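You operate a simulated robot arm through the tools that you are given. There is no shell and no other tool.

You are at the controls of a simulated two-armed robot. One attempt, no reset.

JOB
Carry the clear tub with both arms and set it on the top of the holding bench. Take the cupcake in a blue case and put it in the orange bowl. Put the bag marked "choux" from the top of the finishing bench on the top of the island bench and the bag labelled "cream" on the top of the marble slab. Take the yellow ring gauge and leave it on the top of the back counter. Put two of the flour cups from the top of the island bench on the top of the pastry bench. Lift the lid of the flour bin open. The order is free. Set down upright: yellow ring gauge, flour cup.
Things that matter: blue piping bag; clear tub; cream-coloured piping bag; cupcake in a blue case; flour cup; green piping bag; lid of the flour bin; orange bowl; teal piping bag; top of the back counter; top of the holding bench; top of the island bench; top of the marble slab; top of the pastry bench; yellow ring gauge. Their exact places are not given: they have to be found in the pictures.

It is judged by the outcome, as a careful person would: the job done as asked, and still so three seconds after it is handed in. It fails if anything else is knocked over, pushed out of place, dropped, spilled or broken. A push-on lid holds only when it is set on centred and level and pressed home; a screw cap is set on level and turned clockwise until tight.

ROBOT AND FRAMES
Two 6-joint arms with two-finger grippers on one trunk, on a base that moves. Base frame: it is fixed to the floor where the robot stands at the start and does not move with it; the origin is under the middle of the robot, x ahead of it, y to its left, z up; the surface under the hand at the start is at about z = 0.9. Readings come in m, rad, newtons and seconds.
The left shoulder is at the start at [0.07, 0.176, 0.989], the right one opposite. With the tool pointing down near the work surface each hand reaches from about 0.46 to 0.78 m from the robot's upright axis, wherever it stands, measured 20 degrees to its own side. Places, roughly: blue piping bag, cream-coloured piping bag, green  [-1, 1.5, 1]; clear tub (33x50x7 cm) [0.8, -0.2, 0.9]; cupcake in a blue case (6x6x5 cm) [-0.9, 0.8, 0.9]; flour cup [-1.75, 1.75, 1]; lid of the flour bin [-3.7, 4.5, 0.7]; orange bowl (19x19x9 cm) [0.9, 0.5, 0.9]; top of the back counter [2.6, 0.6, 0.9]; top of the holding bench [-1.7, -4.3, 0.8]; top of the island bench [-1.7, 0.4, 0.8]; top of the marble slab [-3.6, 0.9, 0.9]; top of the pastry bench [-3.8, 3.2, 0.8]; yellow ring gauge [-1.25, 1.75, 1]. Payload 2.45 kg a hand.
The TCP of each hand is the grasp point between the finger pads, 0.026 m short of the fingertips. In the tool frame z runs along the fingers and y along their closing line. The gripper opens to 0.096 m; its body begins 0.069 m behind the TCP.
Orientation is that of the tool frame in the base frame, as a unit quaternion [x, y, z, w]. With the fingers straight down and closing along the base's y, the tool's x points along the base's -x, its y along +y and its z along -z.

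CONTROLS
- The arms move only by the tool drive_tool. It takes "left_targets", "right_targets" or both (then of equal length, played together; a hand with none holds still); each is a list of rows, each a list of 7 numbers: the shift along the tool's x, y, z in cm, then the turn, a rotation vector about the tool's x, y, z in rad, then the finger opening in cm, from 0 to 9.6. In form: [[tx, ty, tz, rx, ry, rz, gripper], ...]. A call has 1 to 20 rows; each row is the pose to reach, as a shift and turn from the pose commanded when the call began, along the tool's axes at that moment. Each row takes 0.2 s and may step no farther than 0.05 m and 0.15 rad from the row before; otherwise, or with a gripper value out of range, the whole call is refused. A pose out of reach is approached as far as the arm can. The call stops where the force on the tool passes 40 N (or 10 N more than at its start, if that is more) or the arm is blocked; 0.2 s more then pass. The fingers move at their own pace (about 0.1698 m/s each) and stop on an object; they squeeze with about 34 N. The grip force told is the motor's: it shows also when the fingers shut on nothing. Time passes only in rows, and 0.2 s behind the last, so rows that repeat a pose let the fingers close. The reply holds the time, the measured pose of the TCP, the force on the tool along the base axes, the opening and the grip force, in the units named above and with some noise, with the torque about the TCP (base axes, N m) and any sound that the robot's microphone picked up, and new pictures: "views" is both (left out), scene, wrist or none (wrist: the cameras of the hands that moved).
- Cameras (640 x 400 px; columns grow to the right, rows downward): "scene" is now at [0.1406, 0.0136, 1.326]; the picture's right is [0.15, -0.99, 0.00], its down [-0.40, -0.06, -0.92] and it looks along [0.91, 0.14, -0.40] (base axes); focal length 260 px, centre (320, 200). "left" rides on the left gripper at [0.082, -0.003, -0.098] in its tool frame; the picture's right is [0.04, 1.00, 0.00], its down [-0.73, 0.03, -0.68] and it looks along [-0.68, 0.03, 0.73] (tool axes); focal length 256 px, centre (320, 200). "right" rides on the right gripper at [0.082, 0.003, -0.098] in its tool frame; the picture's right is [-0.04, 1.00, 0.00], its down [-0.73, -0.03, -0.68] and it looks along [-0.68, -0.03, 0.73] (tool axes); focal length 256 px, centre (320, 200).
- lift_body(by): slides the trunk up (or, below 0, down) by that many m; the arms and the scene camera ride with it, the base frame stays. It gives what a move gives, with no picture.
- drive_base(legs): drives the robot by 1 to 6 legs, each [ahead, left, turn to the left] in m, m and rad, along the robot's own axes; the way and the turn of a leg run together, so that a leg with both is an arc; at most 1.5 m and 3.142 rad a leg. The arms and the cameras ride along, it lands a little off, and it stops where it bumps. It gives what a move gives, and a new picture of the scene camera.
- aim_head(pan, tilt): turns the head with the scene camera to pan (to the left, within 1.501 rad either way) and tilt (down, from -0.506 to 1.204), counted from straight ahead of the robot. It gives what a move gives, and a new picture of the scene camera.
- point_at(camera, pixels): for up to 12 pixels [column, row] of the newest picture of that camera ("zoom" is the newest enlarged one), the place [x, y, z] in the base frame of the surface seen there, good to about 0.002 m. No time passes.
- zoom(camera, box): a new picture of the part [left, top, right, bottom] of that camera's present view, enlarged. No time passes.
- hand_in(): hands the job in; it is judged then, once.

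Open the grippers and draw the arms clear of the work before you hand the job in, unless the task says otherwise.

The tools are called after "Call:" by a JSON object that holds its "op" and its "data". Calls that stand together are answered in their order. drive_tool: Moves the arms, as the interface text tells. Its arguments: {"type":"object","properties":{"left_targets":{"type":"array"},"right_targets":{"type":"array"},"views":{"type":"string","enum":["both","scene","wrist","none"]}},"required":[]} The other tools are called the same way: lift_body (by) moves the trunk up or down; drive_base (legs) drives the base; aim_head (pan, tilt) turns the head that bears the scene camera; point_at (camera, pixels) gives the place of the surface under pixels of a picture; zoom (camera, box) takes an enlarged picture of a part of a camera's view; hand_in () hands the job in.

At the start:

```text
clock: 0.0
left_eef_pos: [0.5326, 0.3612, 1.2499]
left_ee_rot: [0.0, 1.0, 0.0, 0.0]
left_wrist_force: [1.0, 0.5, 0.4]
left_torque: [0.02, 0.03, 0.0]
left_finger_gap: 0.0961
left_grip_force: 0.0
right_eef_pos: [0.6289, -0.2138, 1.1445]
right_ee_rot: [0.0, 1.0, 0.001, 0.0]
right_wrist_force: [-1.0, -0.6, -0.3]
right_torque: [0.0, -0.04, -0.02]
right_finger_gap: 0.0961
right_grip_force: 0.1
trunk travel left (down, up): [-0.473, 0.367]
robot x, y, heading: [-0.0059, -0.0007, -0.0]
head pan, tilt (commanded): [0.152, 0.412]
```

scene: 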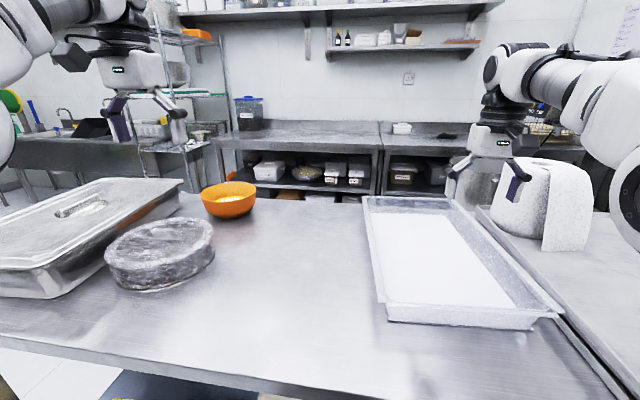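
right: 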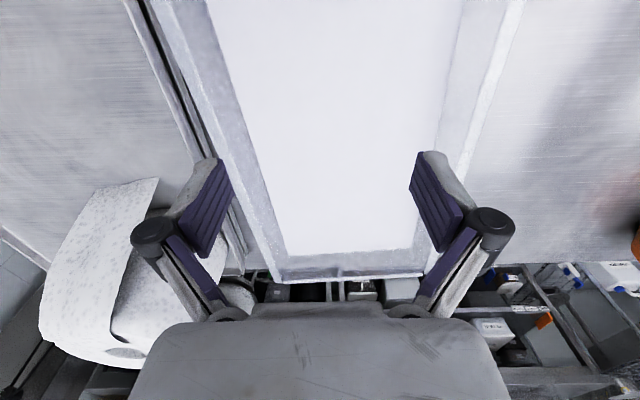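
left: 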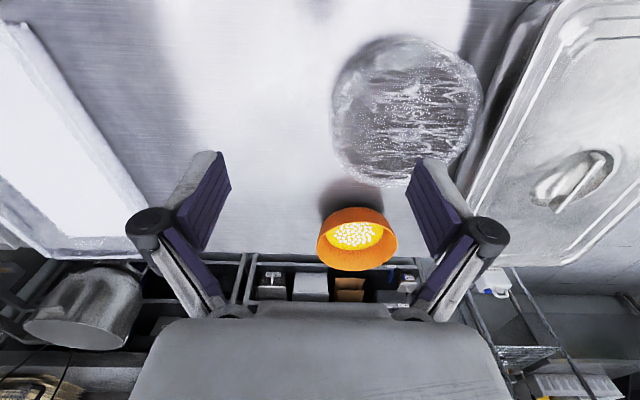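

The first picture shows the tub at about (450,260) and the orange bowl at (228,200). I'll look around by turning the head before doing anything.

Call:
{"op": "aim_head", "data": {"pan": 1.5, "tilt": 0.35}}

Call:
{"op": "aim_head", "data": {"pan": -1.5, "tilt": 0.35}}

Call:
{"op": "aim_head", "data": {"pan": 0.0, "tilt": 0.6}}

```text
clock: 1.5
left_eef_pos: [0.5341, 0.3611, 1.2505]
left_ee_rot: [0.0, 1.0, 0.0, 0.001]
left_wrist_force: [-0.6, -0.4, 0.5]
left_torque: [-0.03, 0.0, -0.01]
left_finger_gap: 0.096
left_grip_force: 0.0
right_eef_pos: [0.6284, -0.214, 1.1441]
right_ee_rot: [0.0, 1.0, 0.0, 0.0]
right_wrist_force: [-0.4, 0.5, 0.3]
right_torque: [0.0, -0.01, 0.01]
right_finger_gap: 0.0962
right_grip_force: 0.1
trunk travel left (down, up): [-0.473, 0.367]
robot x, y, heading: [0.0018, -0.0028, 0.003]
head pan, tilt (commanded): [1.499, 0.351]
```

scene: 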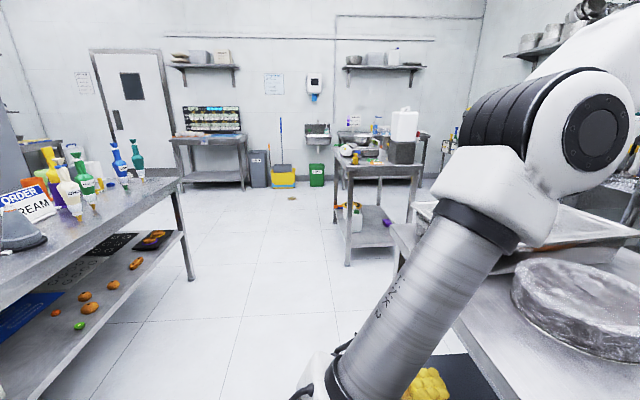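

```text
clock: 4.1
left_eef_pos: [0.5337, 0.3613, 1.2496]
left_ee_rot: [0.0, 1.0, 0.0, 0.001]
left_wrist_force: [0.3, 0.0, 0.1]
left_torque: [0.03, 0.01, 0.04]
left_finger_gap: 0.096
left_grip_force: 0.1
right_eef_pos: [0.629, -0.2134, 1.1447]
right_ee_rot: [0.0, 1.0, 0.001, 0.0]
right_wrist_force: [0.4, -0.2, -1.3]
right_torque: [0.0, -0.02, -0.02]
right_finger_gap: 0.096
right_grip_force: 0.1
trunk travel left (down, up): [-0.473, 0.367]
robot x, y, heading: [-0.0009, -0.0036, 0.004]
head pan, tilt (commanded): [-1.499, 0.351]
```

scene: 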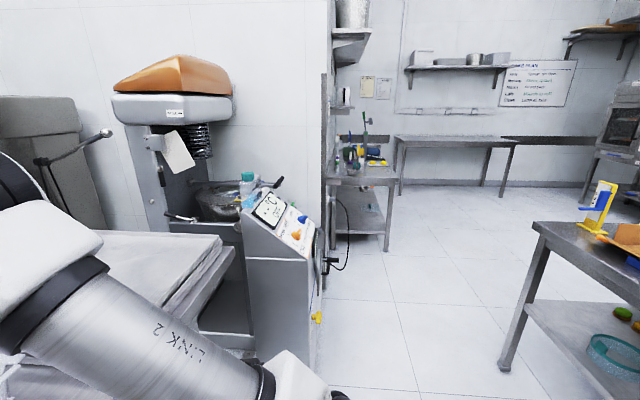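

```text
clock: 5.7
left_eef_pos: [0.533, 0.3604, 1.2497]
left_ee_rot: [0.0, 1.0, 0.0, 0.0]
left_wrist_force: [-0.9, 0.0, -0.1]
left_torque: [-0.01, -0.03, 0.01]
left_finger_gap: 0.0964
left_grip_force: 0.0
right_eef_pos: [0.6278, -0.2133, 1.143]
right_ee_rot: [0.0, 1.0, 0.0, 0.0]
right_wrist_force: [0.1, -0.8, 0.3]
right_torque: [0.0, -0.01, 0.01]
right_finger_gap: 0.0962
right_grip_force: 0.0
trunk travel left (down, up): [-0.473, 0.367]
robot x, y, heading: [-0.0017, -0.0043, 0.003]
head pan, tilt (commanded): [0.0, 0.6]
```

scene: 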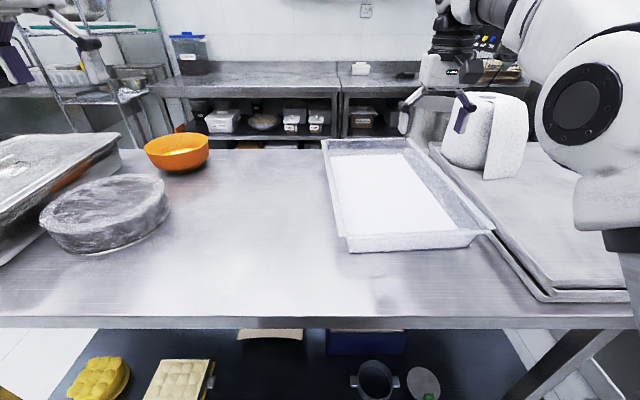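

I see the tub with near edge at (350,248)-(478,232) and far edge at (325,145)-(418,142). I'll measure the tub rim and table.

Call:
{"op": "point_at", "data": {"camera": "scene", "pixels": [[349, 240], [490, 228], [323, 142], [414, 140], [410, 200], [350, 254], [474, 243], [280, 250], [280, 318], [450, 316], [335, 190], [450, 180]]}}

Call:
{"op": "zoom", "data": {"camera": "scene", "box": [300, 120, 520, 260]}}

```text
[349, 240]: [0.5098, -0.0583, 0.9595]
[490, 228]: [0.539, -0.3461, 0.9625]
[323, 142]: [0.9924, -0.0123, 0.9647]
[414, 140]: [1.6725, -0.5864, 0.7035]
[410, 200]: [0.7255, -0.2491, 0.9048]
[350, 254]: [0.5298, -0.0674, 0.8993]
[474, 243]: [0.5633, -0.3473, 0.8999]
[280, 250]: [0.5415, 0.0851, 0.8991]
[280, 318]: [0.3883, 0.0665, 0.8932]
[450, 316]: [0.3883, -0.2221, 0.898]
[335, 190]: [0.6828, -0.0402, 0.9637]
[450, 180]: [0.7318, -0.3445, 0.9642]
```

```text
2.86 times, centred on (410, 190) of scene
```

zoom: 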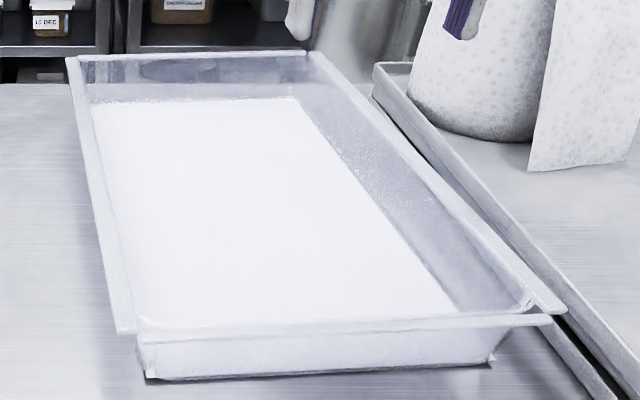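

The tub rim is at z≈0.964, yawed ~0.095 rad, bench at z≈0.90. Now I check the gap on the tub's right side next to the tray with the right wrist camera and point at the edges.

Call:
{"op": "zoom", "data": {"camera": "right", "box": [120, 0, 330, 290]}}

Call:
{"op": "point_at", "data": {"camera": "right", "pixels": [[140, 20], [158, 20], [175, 20], [190, 100], [205, 100], [225, 100], [180, 130], [245, 230], [258, 230], [60, 60], [500, 20], [470, 100]]}}

```text
1.38 times, centred on (225, 145) of right
```

zoom: 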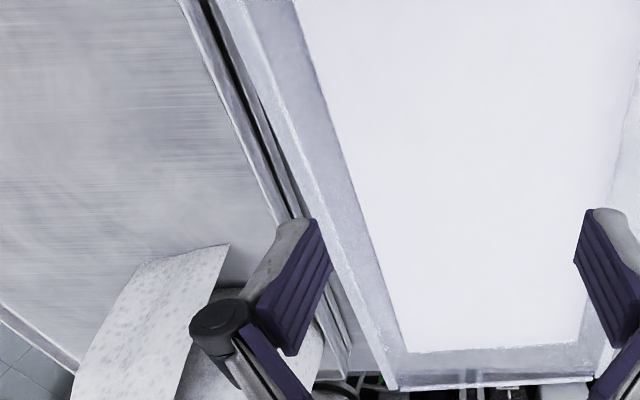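

```text
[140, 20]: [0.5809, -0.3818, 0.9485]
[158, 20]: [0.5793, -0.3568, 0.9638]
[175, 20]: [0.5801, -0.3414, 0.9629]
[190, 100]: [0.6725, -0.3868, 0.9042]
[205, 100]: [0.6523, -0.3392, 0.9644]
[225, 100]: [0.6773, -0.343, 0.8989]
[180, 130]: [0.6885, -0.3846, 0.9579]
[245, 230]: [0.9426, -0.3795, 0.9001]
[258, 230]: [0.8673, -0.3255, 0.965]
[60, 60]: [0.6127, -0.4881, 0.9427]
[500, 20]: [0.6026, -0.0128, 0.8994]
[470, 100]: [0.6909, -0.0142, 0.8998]
```

The tray rim (z≈0.958, y≈-0.385) is about 2–5 cm from the tub's right flange, so I'll be careful there. First I'll survey the room further: look left and measure.

Call:
{"op": "aim_head", "data": {"pan": 1.5, "tilt": 0.35}}

Call:
{"op": "zoom", "data": {"camera": "scene", "box": [0, 100, 250, 320]}}

Call:
{"op": "point_at", "data": {"camera": "scene", "pixels": [[190, 283], [178, 185], [100, 245], [20, 300], [270, 330], [240, 250], [345, 265], [210, 140], [400, 160], [150, 190], [68, 190], [88, 190]]}}

```text
clock: 7.3
left_eef_pos: [0.5337, 0.3616, 1.25]
left_ee_rot: [0.0, 1.0, -0.001, 0.0]
left_wrist_force: [-0.1, 0.0, 0.8]
left_torque: [0.02, 0.01, -0.02]
left_finger_gap: 0.0959
left_grip_force: 0.0
right_eef_pos: [0.6284, -0.2143, 1.1447]
right_ee_rot: [0.0, 1.0, -0.001, 0.0]
right_wrist_force: [-0.8, 0.1, 0.3]
right_torque: [0.02, 0.0, 0.01]
right_finger_gap: 0.0959
right_grip_force: 0.1
trunk travel left (down, up): [-0.473, 0.367]
robot x, y, heading: [-0.001, 0.005, 0.0]
head pan, tilt (commanded): [1.499, 0.351]
```

scene: 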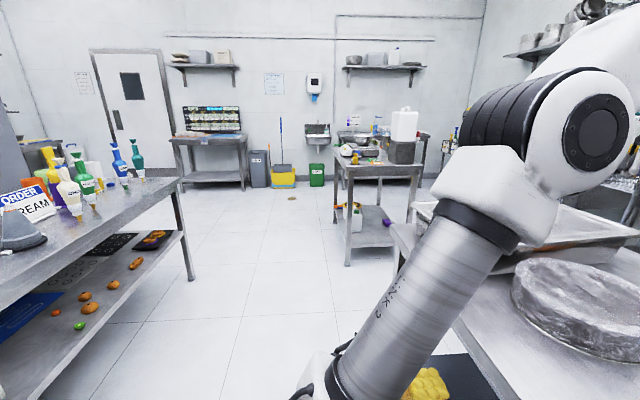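

```text
1.82 times, centred on (125, 210) of scene
```

zoom: 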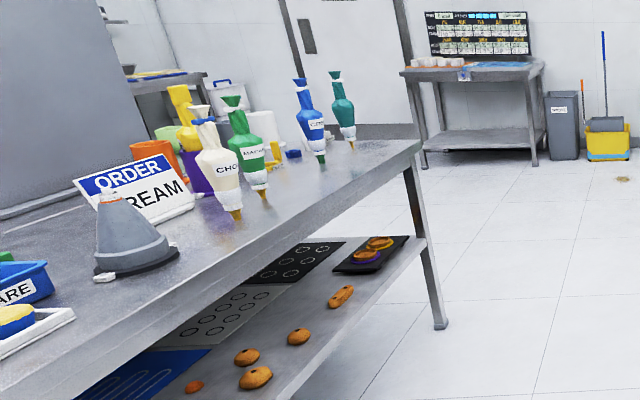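

```text
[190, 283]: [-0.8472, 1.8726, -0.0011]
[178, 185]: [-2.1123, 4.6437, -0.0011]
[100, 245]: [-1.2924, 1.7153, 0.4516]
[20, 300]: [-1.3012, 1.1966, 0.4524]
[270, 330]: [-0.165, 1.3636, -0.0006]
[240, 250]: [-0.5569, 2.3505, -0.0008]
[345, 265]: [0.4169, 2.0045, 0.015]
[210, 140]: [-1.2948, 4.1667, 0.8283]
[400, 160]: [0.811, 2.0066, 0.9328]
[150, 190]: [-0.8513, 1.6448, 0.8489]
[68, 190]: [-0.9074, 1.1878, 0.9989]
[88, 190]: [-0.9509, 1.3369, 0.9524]
```

The cream-coloured bag reads "CHO…", green "MACA…"; the others I must read up close. Now I look right to map the way to the holding bench.

Call:
{"op": "aim_head", "data": {"pan": -1.5, "tilt": 0.35}}

Call:
{"op": "point_at", "data": {"camera": "scene", "pixels": [[405, 193], [512, 145], [395, 140], [505, 140], [450, 142], [508, 370], [533, 225], [318, 350], [388, 248], [600, 230], [340, 178], [250, 350]]}}

Call:
{"op": "zoom", "data": {"camera": "scene", "box": [330, 60, 640, 260]}}

```text
clock: 9.9
left_eef_pos: [0.5339, 0.3611, 1.2499]
left_ee_rot: [0.0, 1.0, 0.0, 0.0]
left_wrist_force: [-1.2, -0.4, -0.1]
left_torque: [-0.03, 0.0, 0.03]
left_finger_gap: 0.0958
left_grip_force: 0.2
right_eef_pos: [0.629, -0.2149, 1.1445]
right_ee_rot: [0.0, 1.0, 0.0, 0.0]
right_wrist_force: [-0.1, 0.2, 0.2]
right_torque: [0.02, 0.02, 0.0]
right_finger_gap: 0.0961
right_grip_force: 0.0
trunk travel left (down, up): [-0.473, 0.367]
robot x, y, heading: [0.0004, 0.0015, -0.002]
head pan, tilt (commanded): [-1.499, 0.351]
```

scene: 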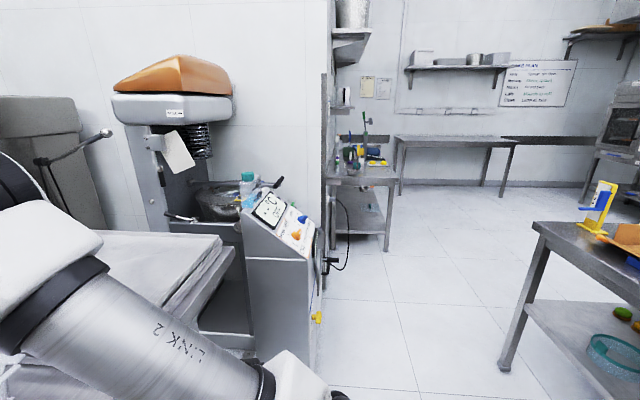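

```text
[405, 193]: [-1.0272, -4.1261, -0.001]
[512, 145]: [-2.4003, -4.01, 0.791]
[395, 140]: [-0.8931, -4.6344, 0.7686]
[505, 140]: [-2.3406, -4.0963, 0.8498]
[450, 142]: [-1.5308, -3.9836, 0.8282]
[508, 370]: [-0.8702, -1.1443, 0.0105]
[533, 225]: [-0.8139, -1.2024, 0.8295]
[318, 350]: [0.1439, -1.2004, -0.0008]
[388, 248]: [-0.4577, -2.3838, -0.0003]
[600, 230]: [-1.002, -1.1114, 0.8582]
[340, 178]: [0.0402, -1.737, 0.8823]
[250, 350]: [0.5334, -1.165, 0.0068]
```

```text
2.00 times, centred on (485, 160) of scene
```

zoom: 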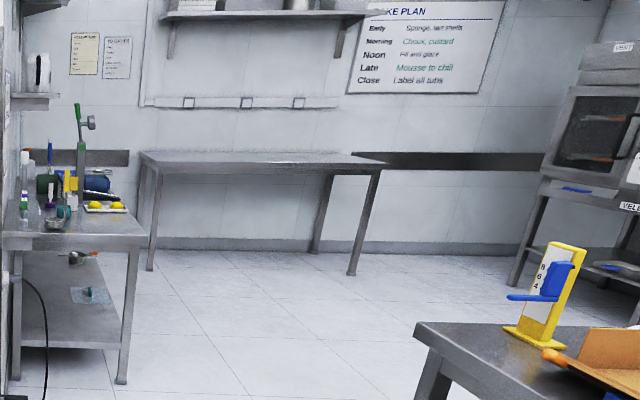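

The holding bench is clear at x≈-0.95…-2.4, y≈-4.0…-4.6. Next I look straight down to see how much room the base has to the bench edge.

Call:
{"op": "aim_head", "data": {"pan": 0.0, "tilt": 1.2}}

Call:
{"op": "aim_head", "data": {"pan": -0.8, "tilt": 0.5}}

```text
clock: 11.5
left_eef_pos: [0.5336, 0.3614, 1.25]
left_ee_rot: [0.0, 1.0, 0.0, 0.0]
left_wrist_force: [0.3, -0.5, -0.2]
left_torque: [0.02, 0.0, 0.0]
left_finger_gap: 0.0958
left_grip_force: 0.0
right_eef_pos: [0.6273, -0.214, 1.1443]
right_ee_rot: [0.0, 1.0, 0.001, 0.001]
right_wrist_force: [-0.1, 0.8, 0.2]
right_torque: [0.0, -0.04, -0.01]
right_finger_gap: 0.0959
right_grip_force: 0.1
trunk travel left (down, up): [-0.473, 0.367]
robot x, y, heading: [0.0015, 0.0003, 0.004]
head pan, tilt (commanded): [0.0, 1.201]
```

scene: 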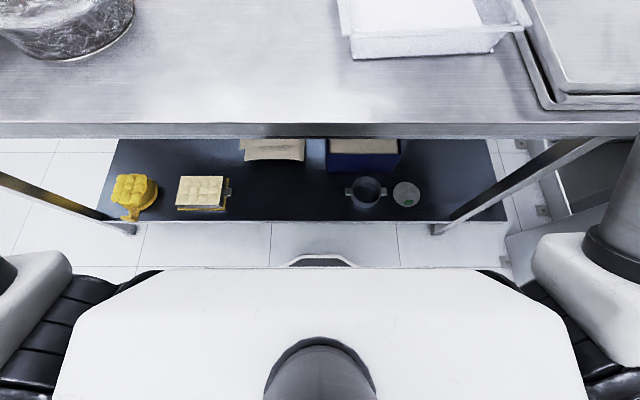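

```text
clock: 12.6
left_eef_pos: [0.5343, 0.361, 1.2498]
left_ee_rot: [0.0, 1.0, 0.0, 0.001]
left_wrist_force: [-0.3, 0.2, -0.4]
left_torque: [-0.03, -0.03, 0.01]
left_finger_gap: 0.0961
left_grip_force: 0.1
right_eef_pos: [0.6286, -0.2141, 1.1434]
right_ee_rot: [0.0, 1.0, 0.001, 0.0]
right_wrist_force: [0.0, 0.6, -0.1]
right_torque: [-0.02, -0.02, 0.0]
right_finger_gap: 0.0962
right_grip_force: 0.1
trunk travel left (down, up): [-0.473, 0.367]
robot x, y, heading: [0.0042, 0.0003, -0.001]
head pan, tilt (commanded): [-0.799, 0.499]
```

scene: 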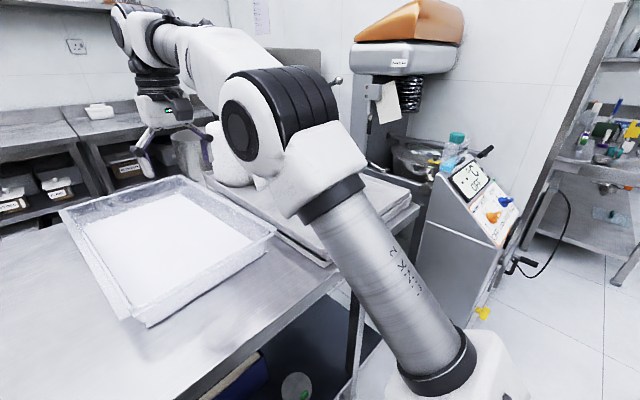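

I'd like the position of the towel roll near (225,150) and tray before strafing right with the right hand near it.

Call:
{"op": "point_at", "data": {"camera": "scene", "pixels": [[228, 135], [220, 160], [240, 180], [190, 140], [300, 240], [345, 272], [60, 210], [275, 228], [140, 322], [410, 205], [470, 190], [395, 60]]}}

Call:
{"op": "lift_body", "data": {"by": 0.2}}

```text
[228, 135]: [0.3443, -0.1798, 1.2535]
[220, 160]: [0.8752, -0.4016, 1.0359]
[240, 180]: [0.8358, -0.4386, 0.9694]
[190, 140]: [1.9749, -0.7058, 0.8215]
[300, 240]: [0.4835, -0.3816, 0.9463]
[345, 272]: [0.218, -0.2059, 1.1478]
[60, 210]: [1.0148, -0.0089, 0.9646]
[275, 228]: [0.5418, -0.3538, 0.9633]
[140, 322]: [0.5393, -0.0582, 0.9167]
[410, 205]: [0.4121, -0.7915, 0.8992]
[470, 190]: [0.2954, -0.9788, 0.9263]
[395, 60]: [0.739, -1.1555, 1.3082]
```

```text
clock: 14.8
left_eef_pos: [0.5344, 0.362, 1.4495]
left_ee_rot: [-0.001, 1.0, 0.0, 0.001]
left_wrist_force: [-0.2, -0.4, 0.2]
left_torque: [0.0, -0.01, -0.01]
left_finger_gap: 0.096
left_grip_force: 0.0
right_eef_pos: [0.6302, -0.213, 1.3446]
right_ee_rot: [0.0, 1.0, 0.0, 0.0]
right_wrist_force: [0.3, -0.1, 0.2]
right_torque: [0.04, 0.01, 0.0]
right_finger_gap: 0.096
right_grip_force: 0.1
trunk travel left (down, up): [-0.673, 0.167]
robot x, y, heading: [-0.0026, 0.0013, 0.0]
head pan, tilt (commanded): [-0.799, 0.499]
```

Towel roll stands around (0.88,-0.45); hands are now above 1.3 m. I strafe right 0.265 and turn slightly to line up with the tub.

Call:
{"op": "drive_base", "data": {"legs": [[0, -0.265, 0], [0.05, 0, 0], [0, 0, 0.09]]}}

Call:
{"op": "aim_head", "data": {"pan": 0.0, "tilt": 0.75}}

```text
clock: 17.7
left_eef_pos: [0.5448, 0.1445, 1.4525]
left_ee_rot: [-0.046, 0.999, 0.001, 0.002]
left_wrist_force: [-0.5, -0.6, 0.4]
left_torque: [0.02, -0.05, -0.01]
left_finger_gap: 0.0961
left_grip_force: 0.0
right_eef_pos: [0.6921, -0.4201, 1.3451]
right_ee_rot: [-0.045, 0.999, 0.002, 0.002]
right_wrist_force: [0.2, -0.2, 0.8]
right_torque: [0.02, -0.02, 0.0]
right_finger_gap: 0.0957
right_grip_force: 0.0
trunk travel left (down, up): [-0.673, 0.167]
robot x, y, heading: [0.0532, -0.2631, 0.091]
head pan, tilt (commanded): [-0.799, 0.499]
```

scene: 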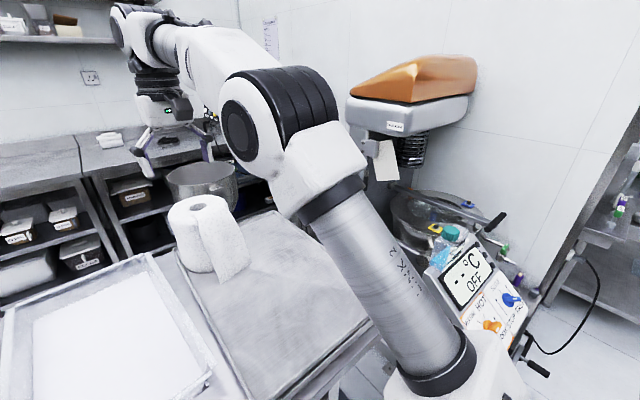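

```text
clock: 18.8
left_eef_pos: [0.5479, 0.1463, 1.4501]
left_ee_rot: [-0.046, 0.999, 0.0, 0.0]
left_wrist_force: [-0.9, -0.1, -0.1]
left_torque: [0.03, 0.01, 0.01]
left_finger_gap: 0.0958
left_grip_force: 0.1
right_eef_pos: [0.6954, -0.4181, 1.3437]
right_ee_rot: [-0.046, 0.999, 0.002, 0.0]
right_wrist_force: [0.5, -0.9, -0.6]
right_torque: [0.03, -0.02, 0.01]
right_finger_gap: 0.0959
right_grip_force: 0.0
trunk travel left (down, up): [-0.673, 0.167]
robot x, y, heading: [0.05, -0.264, 0.095]
head pan, tilt (commanded): [0.0, 0.75]
```

scene: 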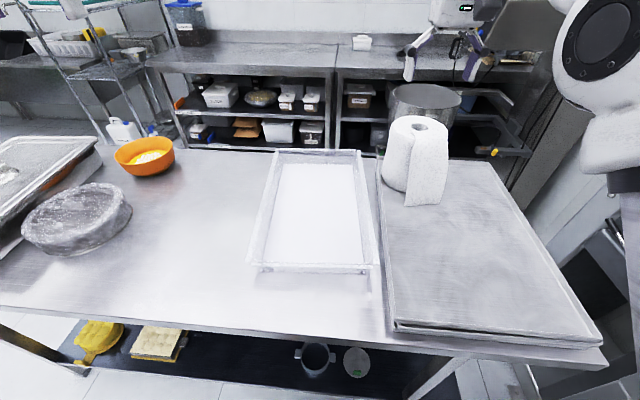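

The tub now lies nearly square ahead: rim corners about (248,265), (370,272), (275,150), (362,152). I measure the rim precisely.

Call:
{"op": "zoom", "data": {"camera": "scene", "box": [230, 130, 400, 290]}}

Call:
{"op": "point_at", "data": {"camera": "scene", "pixels": [[249, 263], [371, 270], [276, 151], [361, 152], [263, 205], [366, 205], [260, 215], [369, 215], [383, 205], [388, 250], [340, 168], [320, 270]]}}

```text
2.50 times, centred on (315, 210) of scene
```

zoom: 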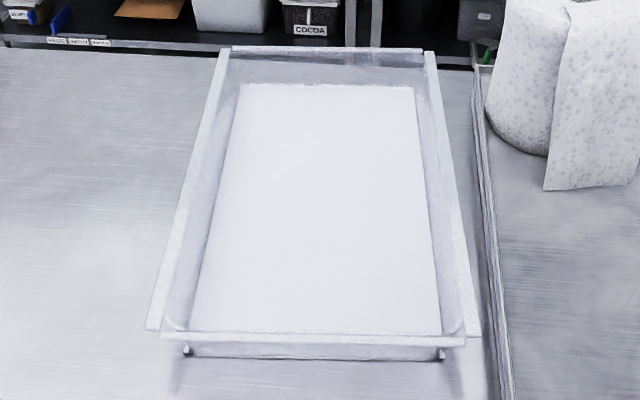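

```text
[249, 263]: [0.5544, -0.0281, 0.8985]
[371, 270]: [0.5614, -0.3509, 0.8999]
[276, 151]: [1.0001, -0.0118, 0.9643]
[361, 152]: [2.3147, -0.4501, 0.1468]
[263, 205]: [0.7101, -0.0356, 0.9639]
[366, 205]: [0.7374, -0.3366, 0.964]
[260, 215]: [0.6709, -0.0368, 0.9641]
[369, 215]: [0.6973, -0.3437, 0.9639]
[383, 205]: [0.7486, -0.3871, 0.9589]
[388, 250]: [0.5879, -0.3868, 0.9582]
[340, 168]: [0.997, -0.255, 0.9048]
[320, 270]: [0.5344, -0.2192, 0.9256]
```

I'll point on the enlarged picture to get the left and right flange edges at mid-length.

Call:
{"op": "point_at", "data": {"camera": "zoom", "pixels": [[152, 325], [163, 325], [186, 185], [198, 185], [206, 185], [440, 185], [448, 185], [456, 185], [477, 330], [224, 52], [430, 58], [488, 185]]}}

Call:
{"op": "point_at", "data": {"camera": "left", "pixels": [[320, 60]]}}

```text
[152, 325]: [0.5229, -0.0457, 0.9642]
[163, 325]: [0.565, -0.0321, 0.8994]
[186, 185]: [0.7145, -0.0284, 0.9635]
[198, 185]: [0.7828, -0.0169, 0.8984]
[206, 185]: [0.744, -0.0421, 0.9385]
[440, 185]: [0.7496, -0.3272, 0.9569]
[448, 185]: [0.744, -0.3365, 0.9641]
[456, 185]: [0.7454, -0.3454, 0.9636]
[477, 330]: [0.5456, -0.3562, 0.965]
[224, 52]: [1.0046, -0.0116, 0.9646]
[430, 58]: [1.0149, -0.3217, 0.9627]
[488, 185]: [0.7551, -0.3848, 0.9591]
```

```text
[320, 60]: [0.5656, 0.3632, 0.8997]
```

The left flange runs through (0.715,-0.028), the right through (0.744,-0.341), both at z≈0.964; the tub yaw is ~0.072. I bring the left hand over the mid of the left flange at z≈1.06.

Call:
{"op": "drive_tool", "data": {"left_targets": [[-1.82, -1.764, 3.545, 0, 0, 0, 9.6], [-3.64, -3.528, 7.09, 0, 0, 0, 9.6], [-5.46, -5.292, 10.635, 0, 0, 0, 9.6], [-7.28, -7.056, 14.18, 0, 0, 0, 9.6], [-9.1, -8.82, 17.725, 0, 0, 0, 9.6], [-10.92, -10.584, 21.27, 0, 0, 0, 9.6], [-12.74, -12.348, 24.815, 0, 0, 0, 9.6], [-14.56, -14.112, 28.36, 0, 0, 0, 9.6], [-16.38, -15.876, 31.905, 0, 0, 0, 9.6], [-18.2, -17.64, 35.45, 0, 0, 0, 9.6], [-20.0, -19.4, 39, 0, 0, 0, 9.6], [-20.0, -19.4, 39, 0, 0, 0, 9.6]], "views": "both"}}

```text
clock: 21.4
left_eef_pos: [0.7644, -0.0294, 1.0607]
left_ee_rot: [-0.046, 0.999, 0.0, 0.0]
left_wrist_force: [-0.6, -0.5, 1.5]
left_torque: [-0.03, -0.01, 0.0]
left_finger_gap: 0.096
left_grip_force: 0.1
right_eef_pos: [0.6952, -0.4166, 1.3448]
right_ee_rot: [-0.046, 0.999, 0.002, 0.001]
right_wrist_force: [-0.8, -0.1, 0.2]
right_torque: [0.03, -0.03, 0.02]
right_finger_gap: 0.0961
right_grip_force: 0.0
trunk travel left (down, up): [-0.673, 0.167]
robot x, y, heading: [0.0513, -0.264, 0.09]
head pan, tilt (commanded): [0.0, 0.75]
```

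scene: 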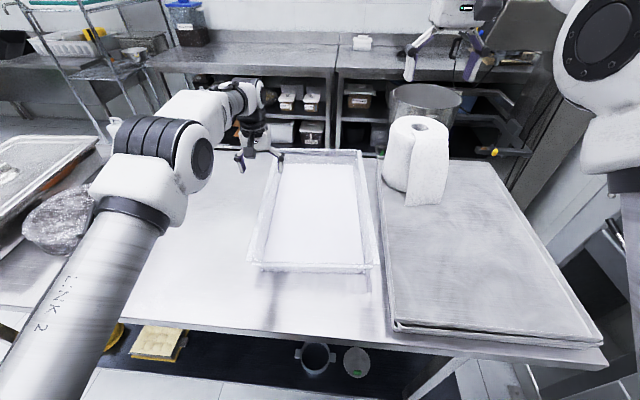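
left: 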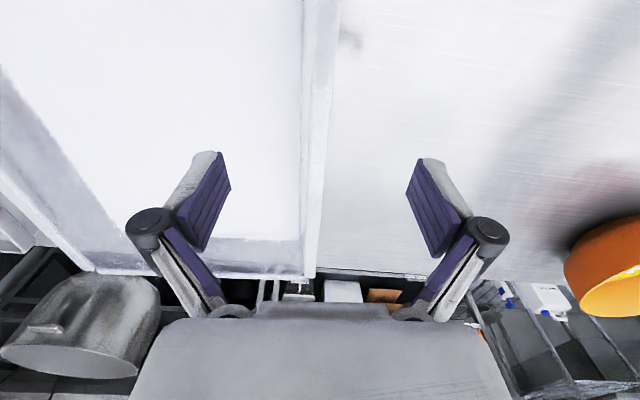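

The left hand is centred over the left flange (at column ~318 between fingers at 225 and 415). I lower 8.8 cm and close.

Call:
{"op": "drive_tool", "data": {"left_targets": [[0, 0, 4.0, 0, 0, 0, 9.6], [0, 0, 7.0, 0, 0, 0, 9.6], [0, 0, 8.8, 0, 0, 0, 9.6], [0, 0, 8.8, 0, 0, 0, 6], [0, 0, 8.8, 0, 0, 0, 3], [0, 0, 8.8, 0, 0, 0, 0], [0, 0, 8.8, 0, 0, 0, 0], [0, 0, 8.8, 0, 0, 0, 0]], "views": "both"}}

```text
clock: 23.2
left_eef_pos: [0.7658, -0.0293, 0.9712]
left_ee_rot: [-0.046, 0.999, 0.0, 0.0]
left_wrist_force: [-1.6, 0.5, 0.4]
left_torque: [-0.55, -0.34, -0.82]
left_finger_gap: 0.0194
left_grip_force: 34.3
right_eef_pos: [0.6971, -0.4174, 1.3448]
right_ee_rot: [-0.047, 0.999, 0.002, 0.0]
right_wrist_force: [0.0, 0.5, -0.6]
right_torque: [0.02, 0.02, 0.0]
right_finger_gap: 0.0959
right_grip_force: 0.0
trunk travel left (down, up): [-0.673, 0.167]
robot x, y, heading: [0.0469, -0.2661, 0.091]
head pan, tilt (commanded): [0.0, 0.75]
```

scene: 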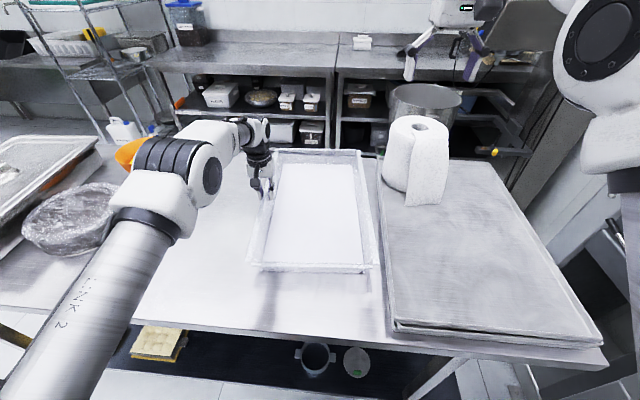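
left: 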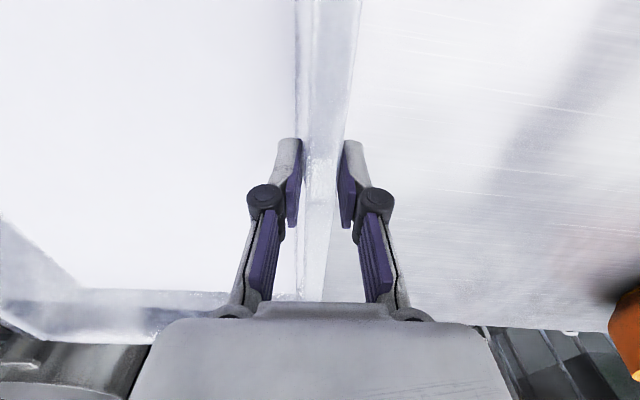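

Gripped the left flange (gap 19 mm, 34 N). I slide the tub 6 cm to the left to make room on its right side.

Call:
{"op": "drive_tool", "data": {"left_targets": [[0, 1.0, 0, 0, 0, 0, 0], [0, 2.0, 0, 0, 0, 0, 0], [0, 3.0, 0, 0, 0, 0, 0], [0, 4.0, 0, 0, 0, 0, 0], [0, 5.0, 0, 0, 0, 0, 0], [0, 6.0, 0, 0, 0, 0, 0], [0, 6.0, 0, 0, 0, 0, 0]], "views": "both"}}

```text
clock: 24.8
left_eef_pos: [0.7578, 0.0317, 0.9719]
left_ee_rot: [-0.047, 0.999, 0.001, 0.0]
left_wrist_force: [0.4, -2.4, 3.7]
left_torque: [-0.44, -0.77, -0.21]
left_finger_gap: 0.0189
left_grip_force: 33.3
right_eef_pos: [0.6952, -0.4168, 1.3438]
right_ee_rot: [-0.046, 0.999, 0.001, -0.001]
right_wrist_force: [0.7, 0.3, -0.9]
right_torque: [-0.05, 0.01, 0.02]
right_finger_gap: 0.0959
right_grip_force: 0.0
trunk travel left (down, up): [-0.673, 0.167]
robot x, y, heading: [0.0508, -0.2626, 0.088]
head pan, tilt (commanded): [0.0, 0.75]
```

scene: 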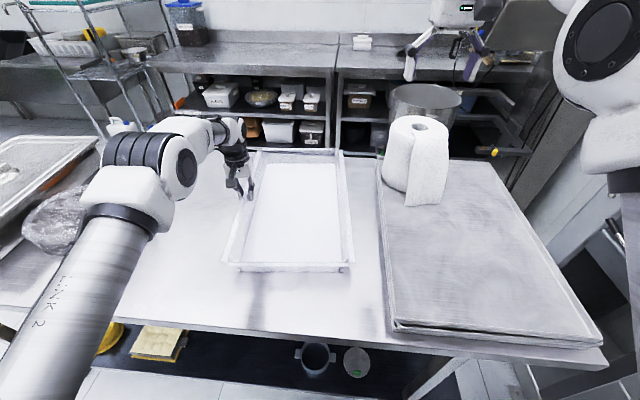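
left: 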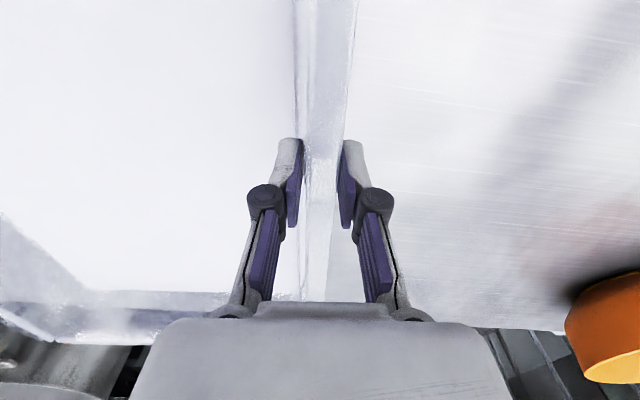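

The tub slid 6 cm. Now I measure the right flange again near (347,205) to place the right hand.

Call:
{"op": "zoom", "data": {"camera": "scene", "box": [220, 140, 400, 290]}}

Call:
{"op": "point_at", "data": {"camera": "scene", "pixels": [[344, 190], [346, 205], [348, 220], [351, 250], [342, 160], [350, 266], [231, 266], [380, 200]]}}

```text
2.67 times, centred on (310, 215) of scene
```

zoom: 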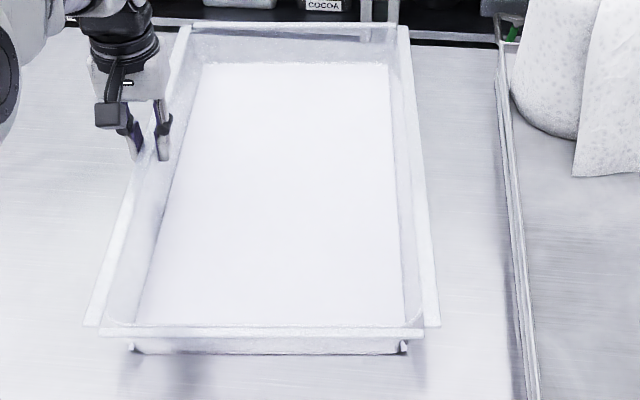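

```text
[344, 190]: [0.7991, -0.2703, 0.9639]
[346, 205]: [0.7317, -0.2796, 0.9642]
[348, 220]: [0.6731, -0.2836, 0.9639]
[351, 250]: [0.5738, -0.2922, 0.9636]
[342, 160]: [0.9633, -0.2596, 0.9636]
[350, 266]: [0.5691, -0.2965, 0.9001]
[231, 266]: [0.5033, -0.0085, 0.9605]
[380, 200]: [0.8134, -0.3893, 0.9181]
```

Right flange centre near (0.78,-0.273). I bring the right hand above it at z≈1.06.

Call:
{"op": "drive_tool", "data": {"right_targets": [[-1.22, 1.7, 3.55, 0, 0, 0, 9.6], [-2.44, 3.4, 7.1, 0, 0, 0, 9.6], [-3.65, 5.1, 10.65, 0, 0, 0, 9.6], [-4.87, 6.8, 14.2, 0, 0, 0, 9.6], [-6.1, 8.5, 17.75, 0, 0, 0, 9.6], [-7.3, 10.2, 21.3, 0, 0, 0, 9.6], [-8.5, 11.9, 24.85, 0, 0, 0, 9.6], [-9.74, 13.56, 28.4, 0, 0, 0, 9.6], [-9.74, 13.56, 28.4, 0, 0, 0, 9.6]], "views": "both"}}

```text
clock: 26.8
left_eef_pos: [0.759, 0.032, 0.9705]
left_ee_rot: [-0.046, 0.999, 0.0, 0.001]
left_wrist_force: [2.2, 1.9, 5.6]
left_torque: [-0.46, 0.37, -0.25]
left_finger_gap: 0.019
left_grip_force: 33.9
right_eef_pos: [0.7791, -0.2737, 1.0598]
right_ee_rot: [-0.047, 0.999, 0.001, 0.001]
right_wrist_force: [0.7, 0.5, 0.2]
right_torque: [-0.02, 0.01, -0.01]
right_finger_gap: 0.096
right_grip_force: 0.2
trunk travel left (down, up): [-0.673, 0.167]
robot x, y, heading: [0.0487, -0.2619, 0.093]
head pan, tilt (commanded): [0.0, 0.75]
```

scene: 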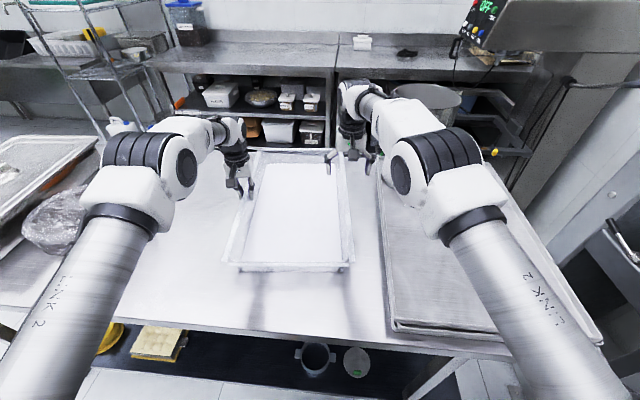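
right: 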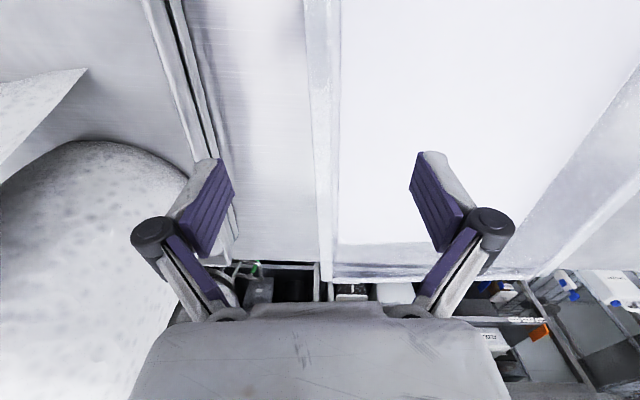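

The right flange (column ~325) is centred between the fingers; outer finger clears the tray rim. I lower with a 7 cm opening and close.

Call:
{"op": "drive_tool", "data": {"right_targets": [[0, 0, 3.5, 0, 0, 0, 7], [0, 0, 7.0, 0, 0, 0, 7], [0, 0, 8.8, 0, 0, 0, 7], [0, 0, 8.8, 0, 0, 0, 4], [0, 0, 8.8, 0, 0, 0, 1], [0, 0, 8.8, 0, 0, 0, 0], [0, 0, 8.8, 0, 0, 0, 0]], "views": "both"}}

```text
clock: 28.4
left_eef_pos: [0.7583, 0.0318, 0.9713]
left_ee_rot: [-0.045, 0.999, -0.001, 0.0]
left_wrist_force: [2.0, -30.7, 6.6]
left_torque: [-0.99, -0.14, -0.03]
left_finger_gap: 0.019
left_grip_force: 34.0
right_eef_pos: [0.7788, -0.2732, 0.9715]
right_ee_rot: [-0.046, 0.999, 0.002, 0.001]
right_wrist_force: [-1.2, 34.2, -0.1]
right_torque: [1.07, -0.14, -0.22]
right_finger_gap: 0.0188
right_grip_force: 34.8
trunk travel left (down, up): [-0.673, 0.167]
robot x, y, heading: [0.0508, -0.2603, 0.093]
head pan, tilt (commanded): [0.0, 0.75]
```

scene: 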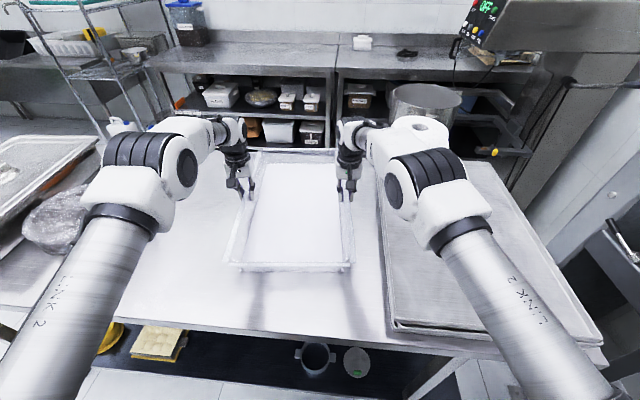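
right: 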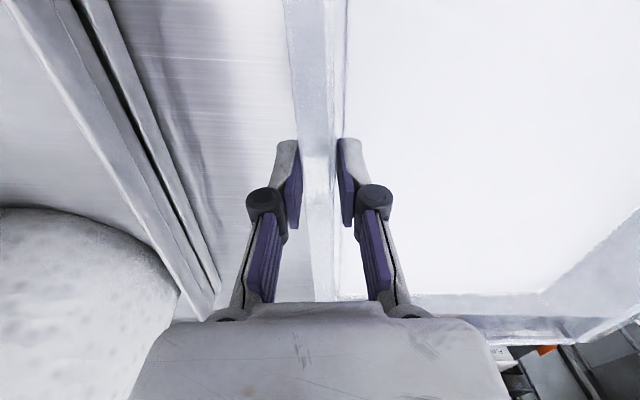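

Both hands hold; the readings show ~32 N squeezing between the hands in y, so I ease the right hand 3 mm inward.

Call:
{"op": "drive_tool", "data": {"right_targets": [[0, 0.1, 0, 0, 0, 0, 0], [0, 0.2, 0, 0, 0, 0, 0], [0, 0.3, 0, 0, 0, 0, 0]], "views": "none"}}

```text
clock: 29.2
left_eef_pos: [0.7594, 0.0326, 0.9715]
left_ee_rot: [-0.046, 0.999, -0.001, 0.0]
left_wrist_force: [0.3, -24.1, 5.8]
left_torque: [-1.03, -0.05, -0.04]
left_finger_gap: 0.0191
left_grip_force: 33.7
right_eef_pos: [0.7788, -0.2735, 0.9722]
right_ee_rot: [-0.047, 0.999, 0.001, 0.0]
right_wrist_force: [-1.4, 18.9, 0.4]
right_torque: [0.8, -0.13, 0.0]
right_finger_gap: 0.0189
right_grip_force: 34.2
trunk travel left (down, up): [-0.673, 0.167]
robot x, y, heading: [0.052, -0.2611, 0.09]
head pan, tilt (commanded): [0.0, 0.75]
```

The force fell to ~20 N; I ease another 4 mm.

Call:
{"op": "drive_tool", "data": {"right_targets": [[0, 0.2, 0, 0, 0, 0, 0], [0, 0.4, 0, 0, 0, 0, 0]], "views": "none"}}

```text
clock: 29.8
left_eef_pos: [0.758, 0.034, 0.9718]
left_ee_rot: [-0.046, 0.999, 0.002, 0.0]
left_wrist_force: [-0.4, 12.4, 3.5]
left_torque: [-0.38, 0.05, -0.04]
left_finger_gap: 0.0191
left_grip_force: 33.8
right_eef_pos: [0.7798, -0.2703, 0.9725]
right_ee_rot: [-0.045, 0.999, -0.002, -0.001]
right_wrist_force: [-0.6, -17.3, 1.9]
right_torque: [0.16, 0.28, 0.29]
right_finger_gap: 0.0191
right_grip_force: 33.3
trunk travel left (down, up): [-0.673, 0.167]
robot x, y, heading: [0.0491, -0.2621, 0.09]
head pan, tilt (commanded): [0.0, 0.75]
```

Slightly overshot (−17 N). I back off 1.5 mm, then lift with the trunk in small steps.

Call:
{"op": "drive_tool", "data": {"right_targets": [[0, -0.15, 0, 0, 0, 0, 0], [0, -0.15, 0, 0, 0, 0, 0]], "views": "none"}}

Call:
{"op": "lift_body", "data": {"by": 0.03}}

Call:
{"op": "aim_head", "data": {"pan": 0.0, "tilt": 0.8}}

```text
clock: 30.4
left_eef_pos: [0.7575, 0.0324, 0.9723]
left_ee_rot: [-0.047, 0.999, 0.001, -0.001]
left_wrist_force: [-3.0, 33.4, 4.6]
left_torque: [0.0, 0.02, -0.02]
left_finger_gap: 0.0191
left_grip_force: 34.2
right_eef_pos: [0.7789, -0.2689, 0.9727]
right_ee_rot: [-0.046, 0.999, -0.001, 0.0]
right_wrist_force: [1.7, -35.8, 0.4]
right_torque: [-0.29, -0.03, 0.1]
right_finger_gap: 0.019
right_grip_force: 33.9
trunk travel left (down, up): [-0.673, 0.167]
robot x, y, heading: [0.0511, -0.2635, 0.092]
head pan, tilt (commanded): [0.0, 0.75]
```

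```text
clock: 31.2
left_eef_pos: [0.7607, 0.0346, 1.0007]
left_ee_rot: [-0.046, 0.999, 0.002, 0.0]
left_wrist_force: [-2.1, 42.9, -3.6]
left_torque: [0.31, -0.7, 0.18]
left_finger_gap: 0.0189
left_grip_force: 34.2
right_eef_pos: [0.7797, -0.2696, 1.0015]
right_ee_rot: [-0.046, 0.999, -0.002, 0.0]
right_wrist_force: [2.1, -43.3, -3.9]
right_torque: [-0.35, 0.76, 0.17]
right_finger_gap: 0.0189
right_grip_force: 34.5
trunk travel left (down, up): [-0.703, 0.137]
robot x, y, heading: [0.048, -0.2621, 0.093]
head pan, tilt (commanded): [0.0, 0.75]
```

```text
clock: 31.8
left_eef_pos: [0.7604, 0.0333, 0.9998]
left_ee_rot: [-0.046, 0.999, 0.002, -0.001]
left_wrist_force: [-1.0, 43.4, -3.8]
left_torque: [0.28, -0.32, 0.18]
left_finger_gap: 0.0191
left_grip_force: 34.1
right_eef_pos: [0.7813, -0.2697, 1.0014]
right_ee_rot: [-0.046, 0.999, -0.002, 0.0]
right_wrist_force: [2.1, -43.0, -3.4]
right_torque: [-0.38, 0.35, 0.22]
right_finger_gap: 0.0193
right_grip_force: 34.0
trunk travel left (down, up): [-0.703, 0.137]
robot x, y, heading: [0.0474, -0.2578, 0.09]
head pan, tilt (commanded): [0.0, 0.799]
```

scene: 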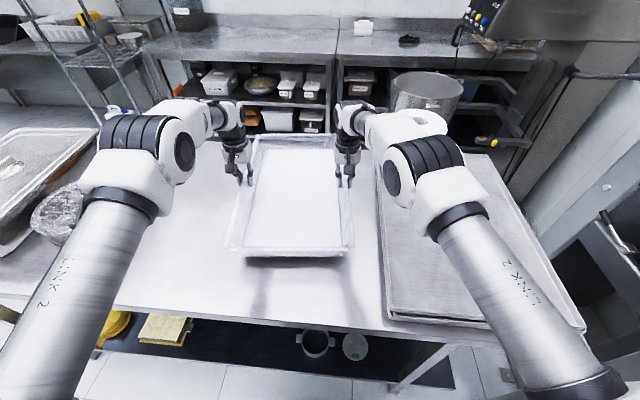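

The tub is lifted level (z force only ~4 N per hand), but the hands are squeezing inward at 43 N. I open them apart by 3 mm and let it settle.

Call:
{"op": "drive_tool", "data": {"right_targets": [[0, -0.15, 0, 0, 0, 0, 0], [0, -0.3, 0, 0, 0, 0, 0], [0, -0.3, 0, 0, 0, 0, 0], [0, -0.3, 0, 0, 0, 0, 0], [0, -0.3, 0, 0, 0, 0, 0]], "views": "none"}}

```text
clock: 33.0
left_eef_pos: [0.7589, 0.0322, 0.9996]
left_ee_rot: [-0.047, 0.999, 0.0, -0.001]
left_wrist_force: [-0.9, 27.5, -3.5]
left_torque: [0.01, 0.36, 0.12]
left_finger_gap: 0.0191
left_grip_force: 33.8
right_eef_pos: [0.781, -0.2709, 1.0033]
right_ee_rot: [-0.046, 0.999, -0.001, 0.0]
right_wrist_force: [1.1, -28.1, -3.9]
right_torque: [-0.04, -0.33, 0.15]
right_finger_gap: 0.019
right_grip_force: 34.1
trunk travel left (down, up): [-0.703, 0.137]
robot x, y, heading: [0.0471, -0.2661, 0.095]
head pan, tilt (commanded): [0.0, 0.799]
```

I wait another second to see whether the side force settles.

Call:
{"op": "drive_tool", "data": {"right_targets": [[0, 0, 0, 0, 0, 0, 0], [0, 0, 0, 0, 0, 0, 0], [0, 0, 0, 0, 0, 0, 0], [0, 0, 0, 0, 0, 0, 0], [0, 0, 0, 0, 0, 0, 0]], "views": "none"}}

```text
clock: 34.2
left_eef_pos: [0.7595, 0.0314, 1.0008]
left_ee_rot: [-0.046, 0.999, -0.001, 0.0]
left_wrist_force: [-2.1, 24.3, -4.2]
left_torque: [-0.05, 0.51, 0.0]
left_finger_gap: 0.0191
left_grip_force: 34.0
right_eef_pos: [0.7803, -0.2712, 1.0016]
right_ee_rot: [-0.046, 0.999, 0.001, 0.0]
right_wrist_force: [1.1, -24.2, -3.2]
right_torque: [0.09, -0.48, -0.04]
right_finger_gap: 0.019
right_grip_force: 34.2
trunk travel left (down, up): [-0.703, 0.137]
robot x, y, heading: [0.0514, -0.2597, 0.091]
head pan, tilt (commanded): [0.0, 0.799]
```

It settles slowly at ~24 N; I open another 2 mm.

Call:
{"op": "drive_tool", "data": {"right_targets": [[0, -0.2, 0, 0, 0, 0, 0], [0, -0.2, 0, 0, 0, 0, 0], [0, -0.2, 0, 0, 0, 0, 0], [0, -0.2, 0, 0, 0, 0, 0], [0, -0.2, 0, 0, 0, 0, 0]], "views": "none"}}

```text
clock: 35.4
left_eef_pos: [0.7594, 0.0317, 1.001]
left_ee_rot: [-0.046, 0.999, 0.0, 0.001]
left_wrist_force: [-0.8, 2.8, -3.0]
left_torque: [-0.41, 0.01, 0.02]
left_finger_gap: 0.019
left_grip_force: 34.1
right_eef_pos: [0.7807, -0.2733, 1.0025]
right_ee_rot: [-0.047, 0.999, 0.001, -0.001]
right_wrist_force: [0.7, -1.8, -2.7]
right_torque: [0.42, 0.04, -0.1]
right_finger_gap: 0.0189
right_grip_force: 34.2
trunk travel left (down, up): [-0.703, 0.137]
robot x, y, heading: [0.047, -0.2618, 0.095]
head pan, tilt (commanded): [0.0, 0.799]
```

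Side force is now ~2 N. I raise the trunk fully and back away from the bench.

Call:
{"op": "lift_body", "data": {"by": 0.136}}

Call:
{"op": "drive_base", "data": {"legs": [[-0.2, 0, 0]]}}

```text
clock: 37.0
left_eef_pos: [0.7591, 0.0325, 1.1376]
left_ee_rot: [-0.045, 0.999, 0.0, -0.001]
left_wrist_force: [0.7, -17.8, -2.9]
left_torque: [-0.8, -0.16, 0.08]
left_finger_gap: 0.0192
left_grip_force: 33.9
right_eef_pos: [0.7799, -0.272, 1.1381]
right_ee_rot: [-0.046, 0.999, 0.001, 0.001]
right_wrist_force: [-2.1, 17.6, -4.2]
right_torque: [0.7, 0.18, -0.01]
right_finger_gap: 0.0187
right_grip_force: 33.8
trunk travel left (down, up): [-0.839, 0.001]
robot x, y, heading: [0.0476, -0.2614, 0.092]
head pan, tilt (commanded): [0.0, 0.799]
```

```text
clock: 38.6
left_eef_pos: [0.5621, 0.0116, 1.1335]
left_ee_rot: [-0.046, 0.999, -0.002, -0.002]
left_wrist_force: [3.3, -28.2, -2.3]
left_torque: [-0.92, 0.03, 0.07]
left_finger_gap: 0.0189
left_grip_force: 34.5
right_eef_pos: [0.5824, -0.29, 1.1351]
right_ee_rot: [-0.046, 0.999, 0.001, -0.002]
right_wrist_force: [-2.1, 28.3, -3.5]
right_torque: [0.86, 0.1, 0.05]
right_finger_gap: 0.0189
right_grip_force: 34.9
trunk travel left (down, up): [-0.839, 0.001]
robot x, y, heading: [-0.1493, -0.279, 0.094]
head pan, tilt (commanded): [0.0, 0.799]
```

scene: 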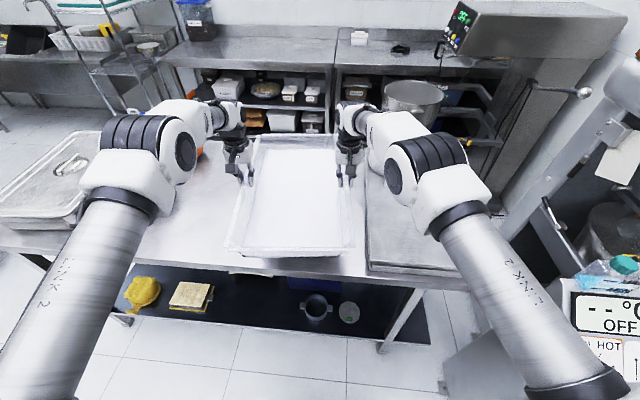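

The tub is held level over the floor side of the bench; side force drifted to +28 N (pulling apart), so I move the right hand 2.5 mm inward.

Call:
{"op": "drive_tool", "data": {"right_targets": [[0, 0.2, 0, 0, 0, 0, 0], [0, 0.2, 0, 0, 0, 0, 0], [0, 0.2, 0, 0, 0, 0, 0], [0, 0.2, 0, 0, 0, 0, 0], [0, 0.2, 0, 0, 0, 0, 0], [0, 0.2, 0, 0, 0, 0, 0], [0, 0.2, 0, 0, 0, 0, 0], [0, 0.2, 0, 0, 0, 0, 0]], "views": "none"}}

Call:
{"op": "drive_base", "data": {"legs": [[-0.2, 0.2, 0]]}}

```text
clock: 40.4
left_eef_pos: [0.5586, 0.0145, 1.1359]
left_ee_rot: [-0.047, 0.999, 0.0, 0.0]
left_wrist_force: [-0.9, 27.4, -3.8]
left_torque: [-0.01, 0.16, -0.05]
left_finger_gap: 0.0191
left_grip_force: 34.1
right_eef_pos: [0.5802, -0.2885, 1.1389]
right_ee_rot: [-0.046, 0.999, 0.0, 0.0]
right_wrist_force: [1.5, -27.0, -3.9]
right_torque: [-0.03, -0.13, -0.03]
right_finger_gap: 0.019
right_grip_force: 34.0
trunk travel left (down, up): [-0.839, 0.001]
robot x, y, heading: [-0.1532, -0.2803, 0.089]
head pan, tilt (commanded): [0.0, 0.799]
```

```text
clock: 42.4
left_eef_pos: [0.3481, 0.2068, 1.1349]
left_ee_rot: [-0.048, 0.999, 0.0, -0.001]
left_wrist_force: [-2.6, 34.4, -3.8]
left_torque: [0.14, -0.1, 0.07]
left_finger_gap: 0.019
left_grip_force: 33.7
right_eef_pos: [0.3682, -0.0966, 1.1377]
right_ee_rot: [-0.048, 0.999, 0.001, -0.001]
right_wrist_force: [2.3, -35.3, -4.2]
right_torque: [-0.22, 0.14, 0.0]
right_finger_gap: 0.019
right_grip_force: 34.1
trunk travel left (down, up): [-0.839, 0.001]
robot x, y, heading: [-0.3643, -0.0888, 0.099]
head pan, tilt (commanded): [0.0, 0.799]
```

scene: 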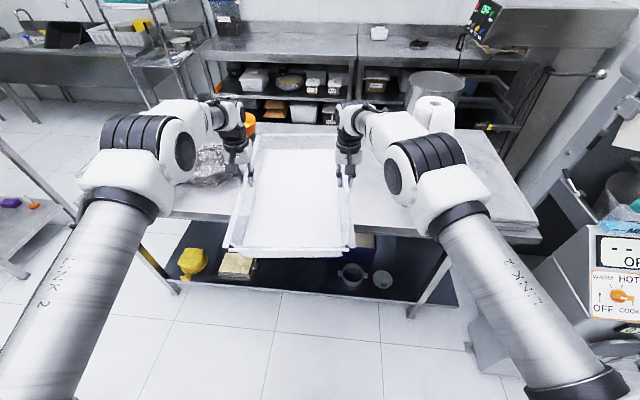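

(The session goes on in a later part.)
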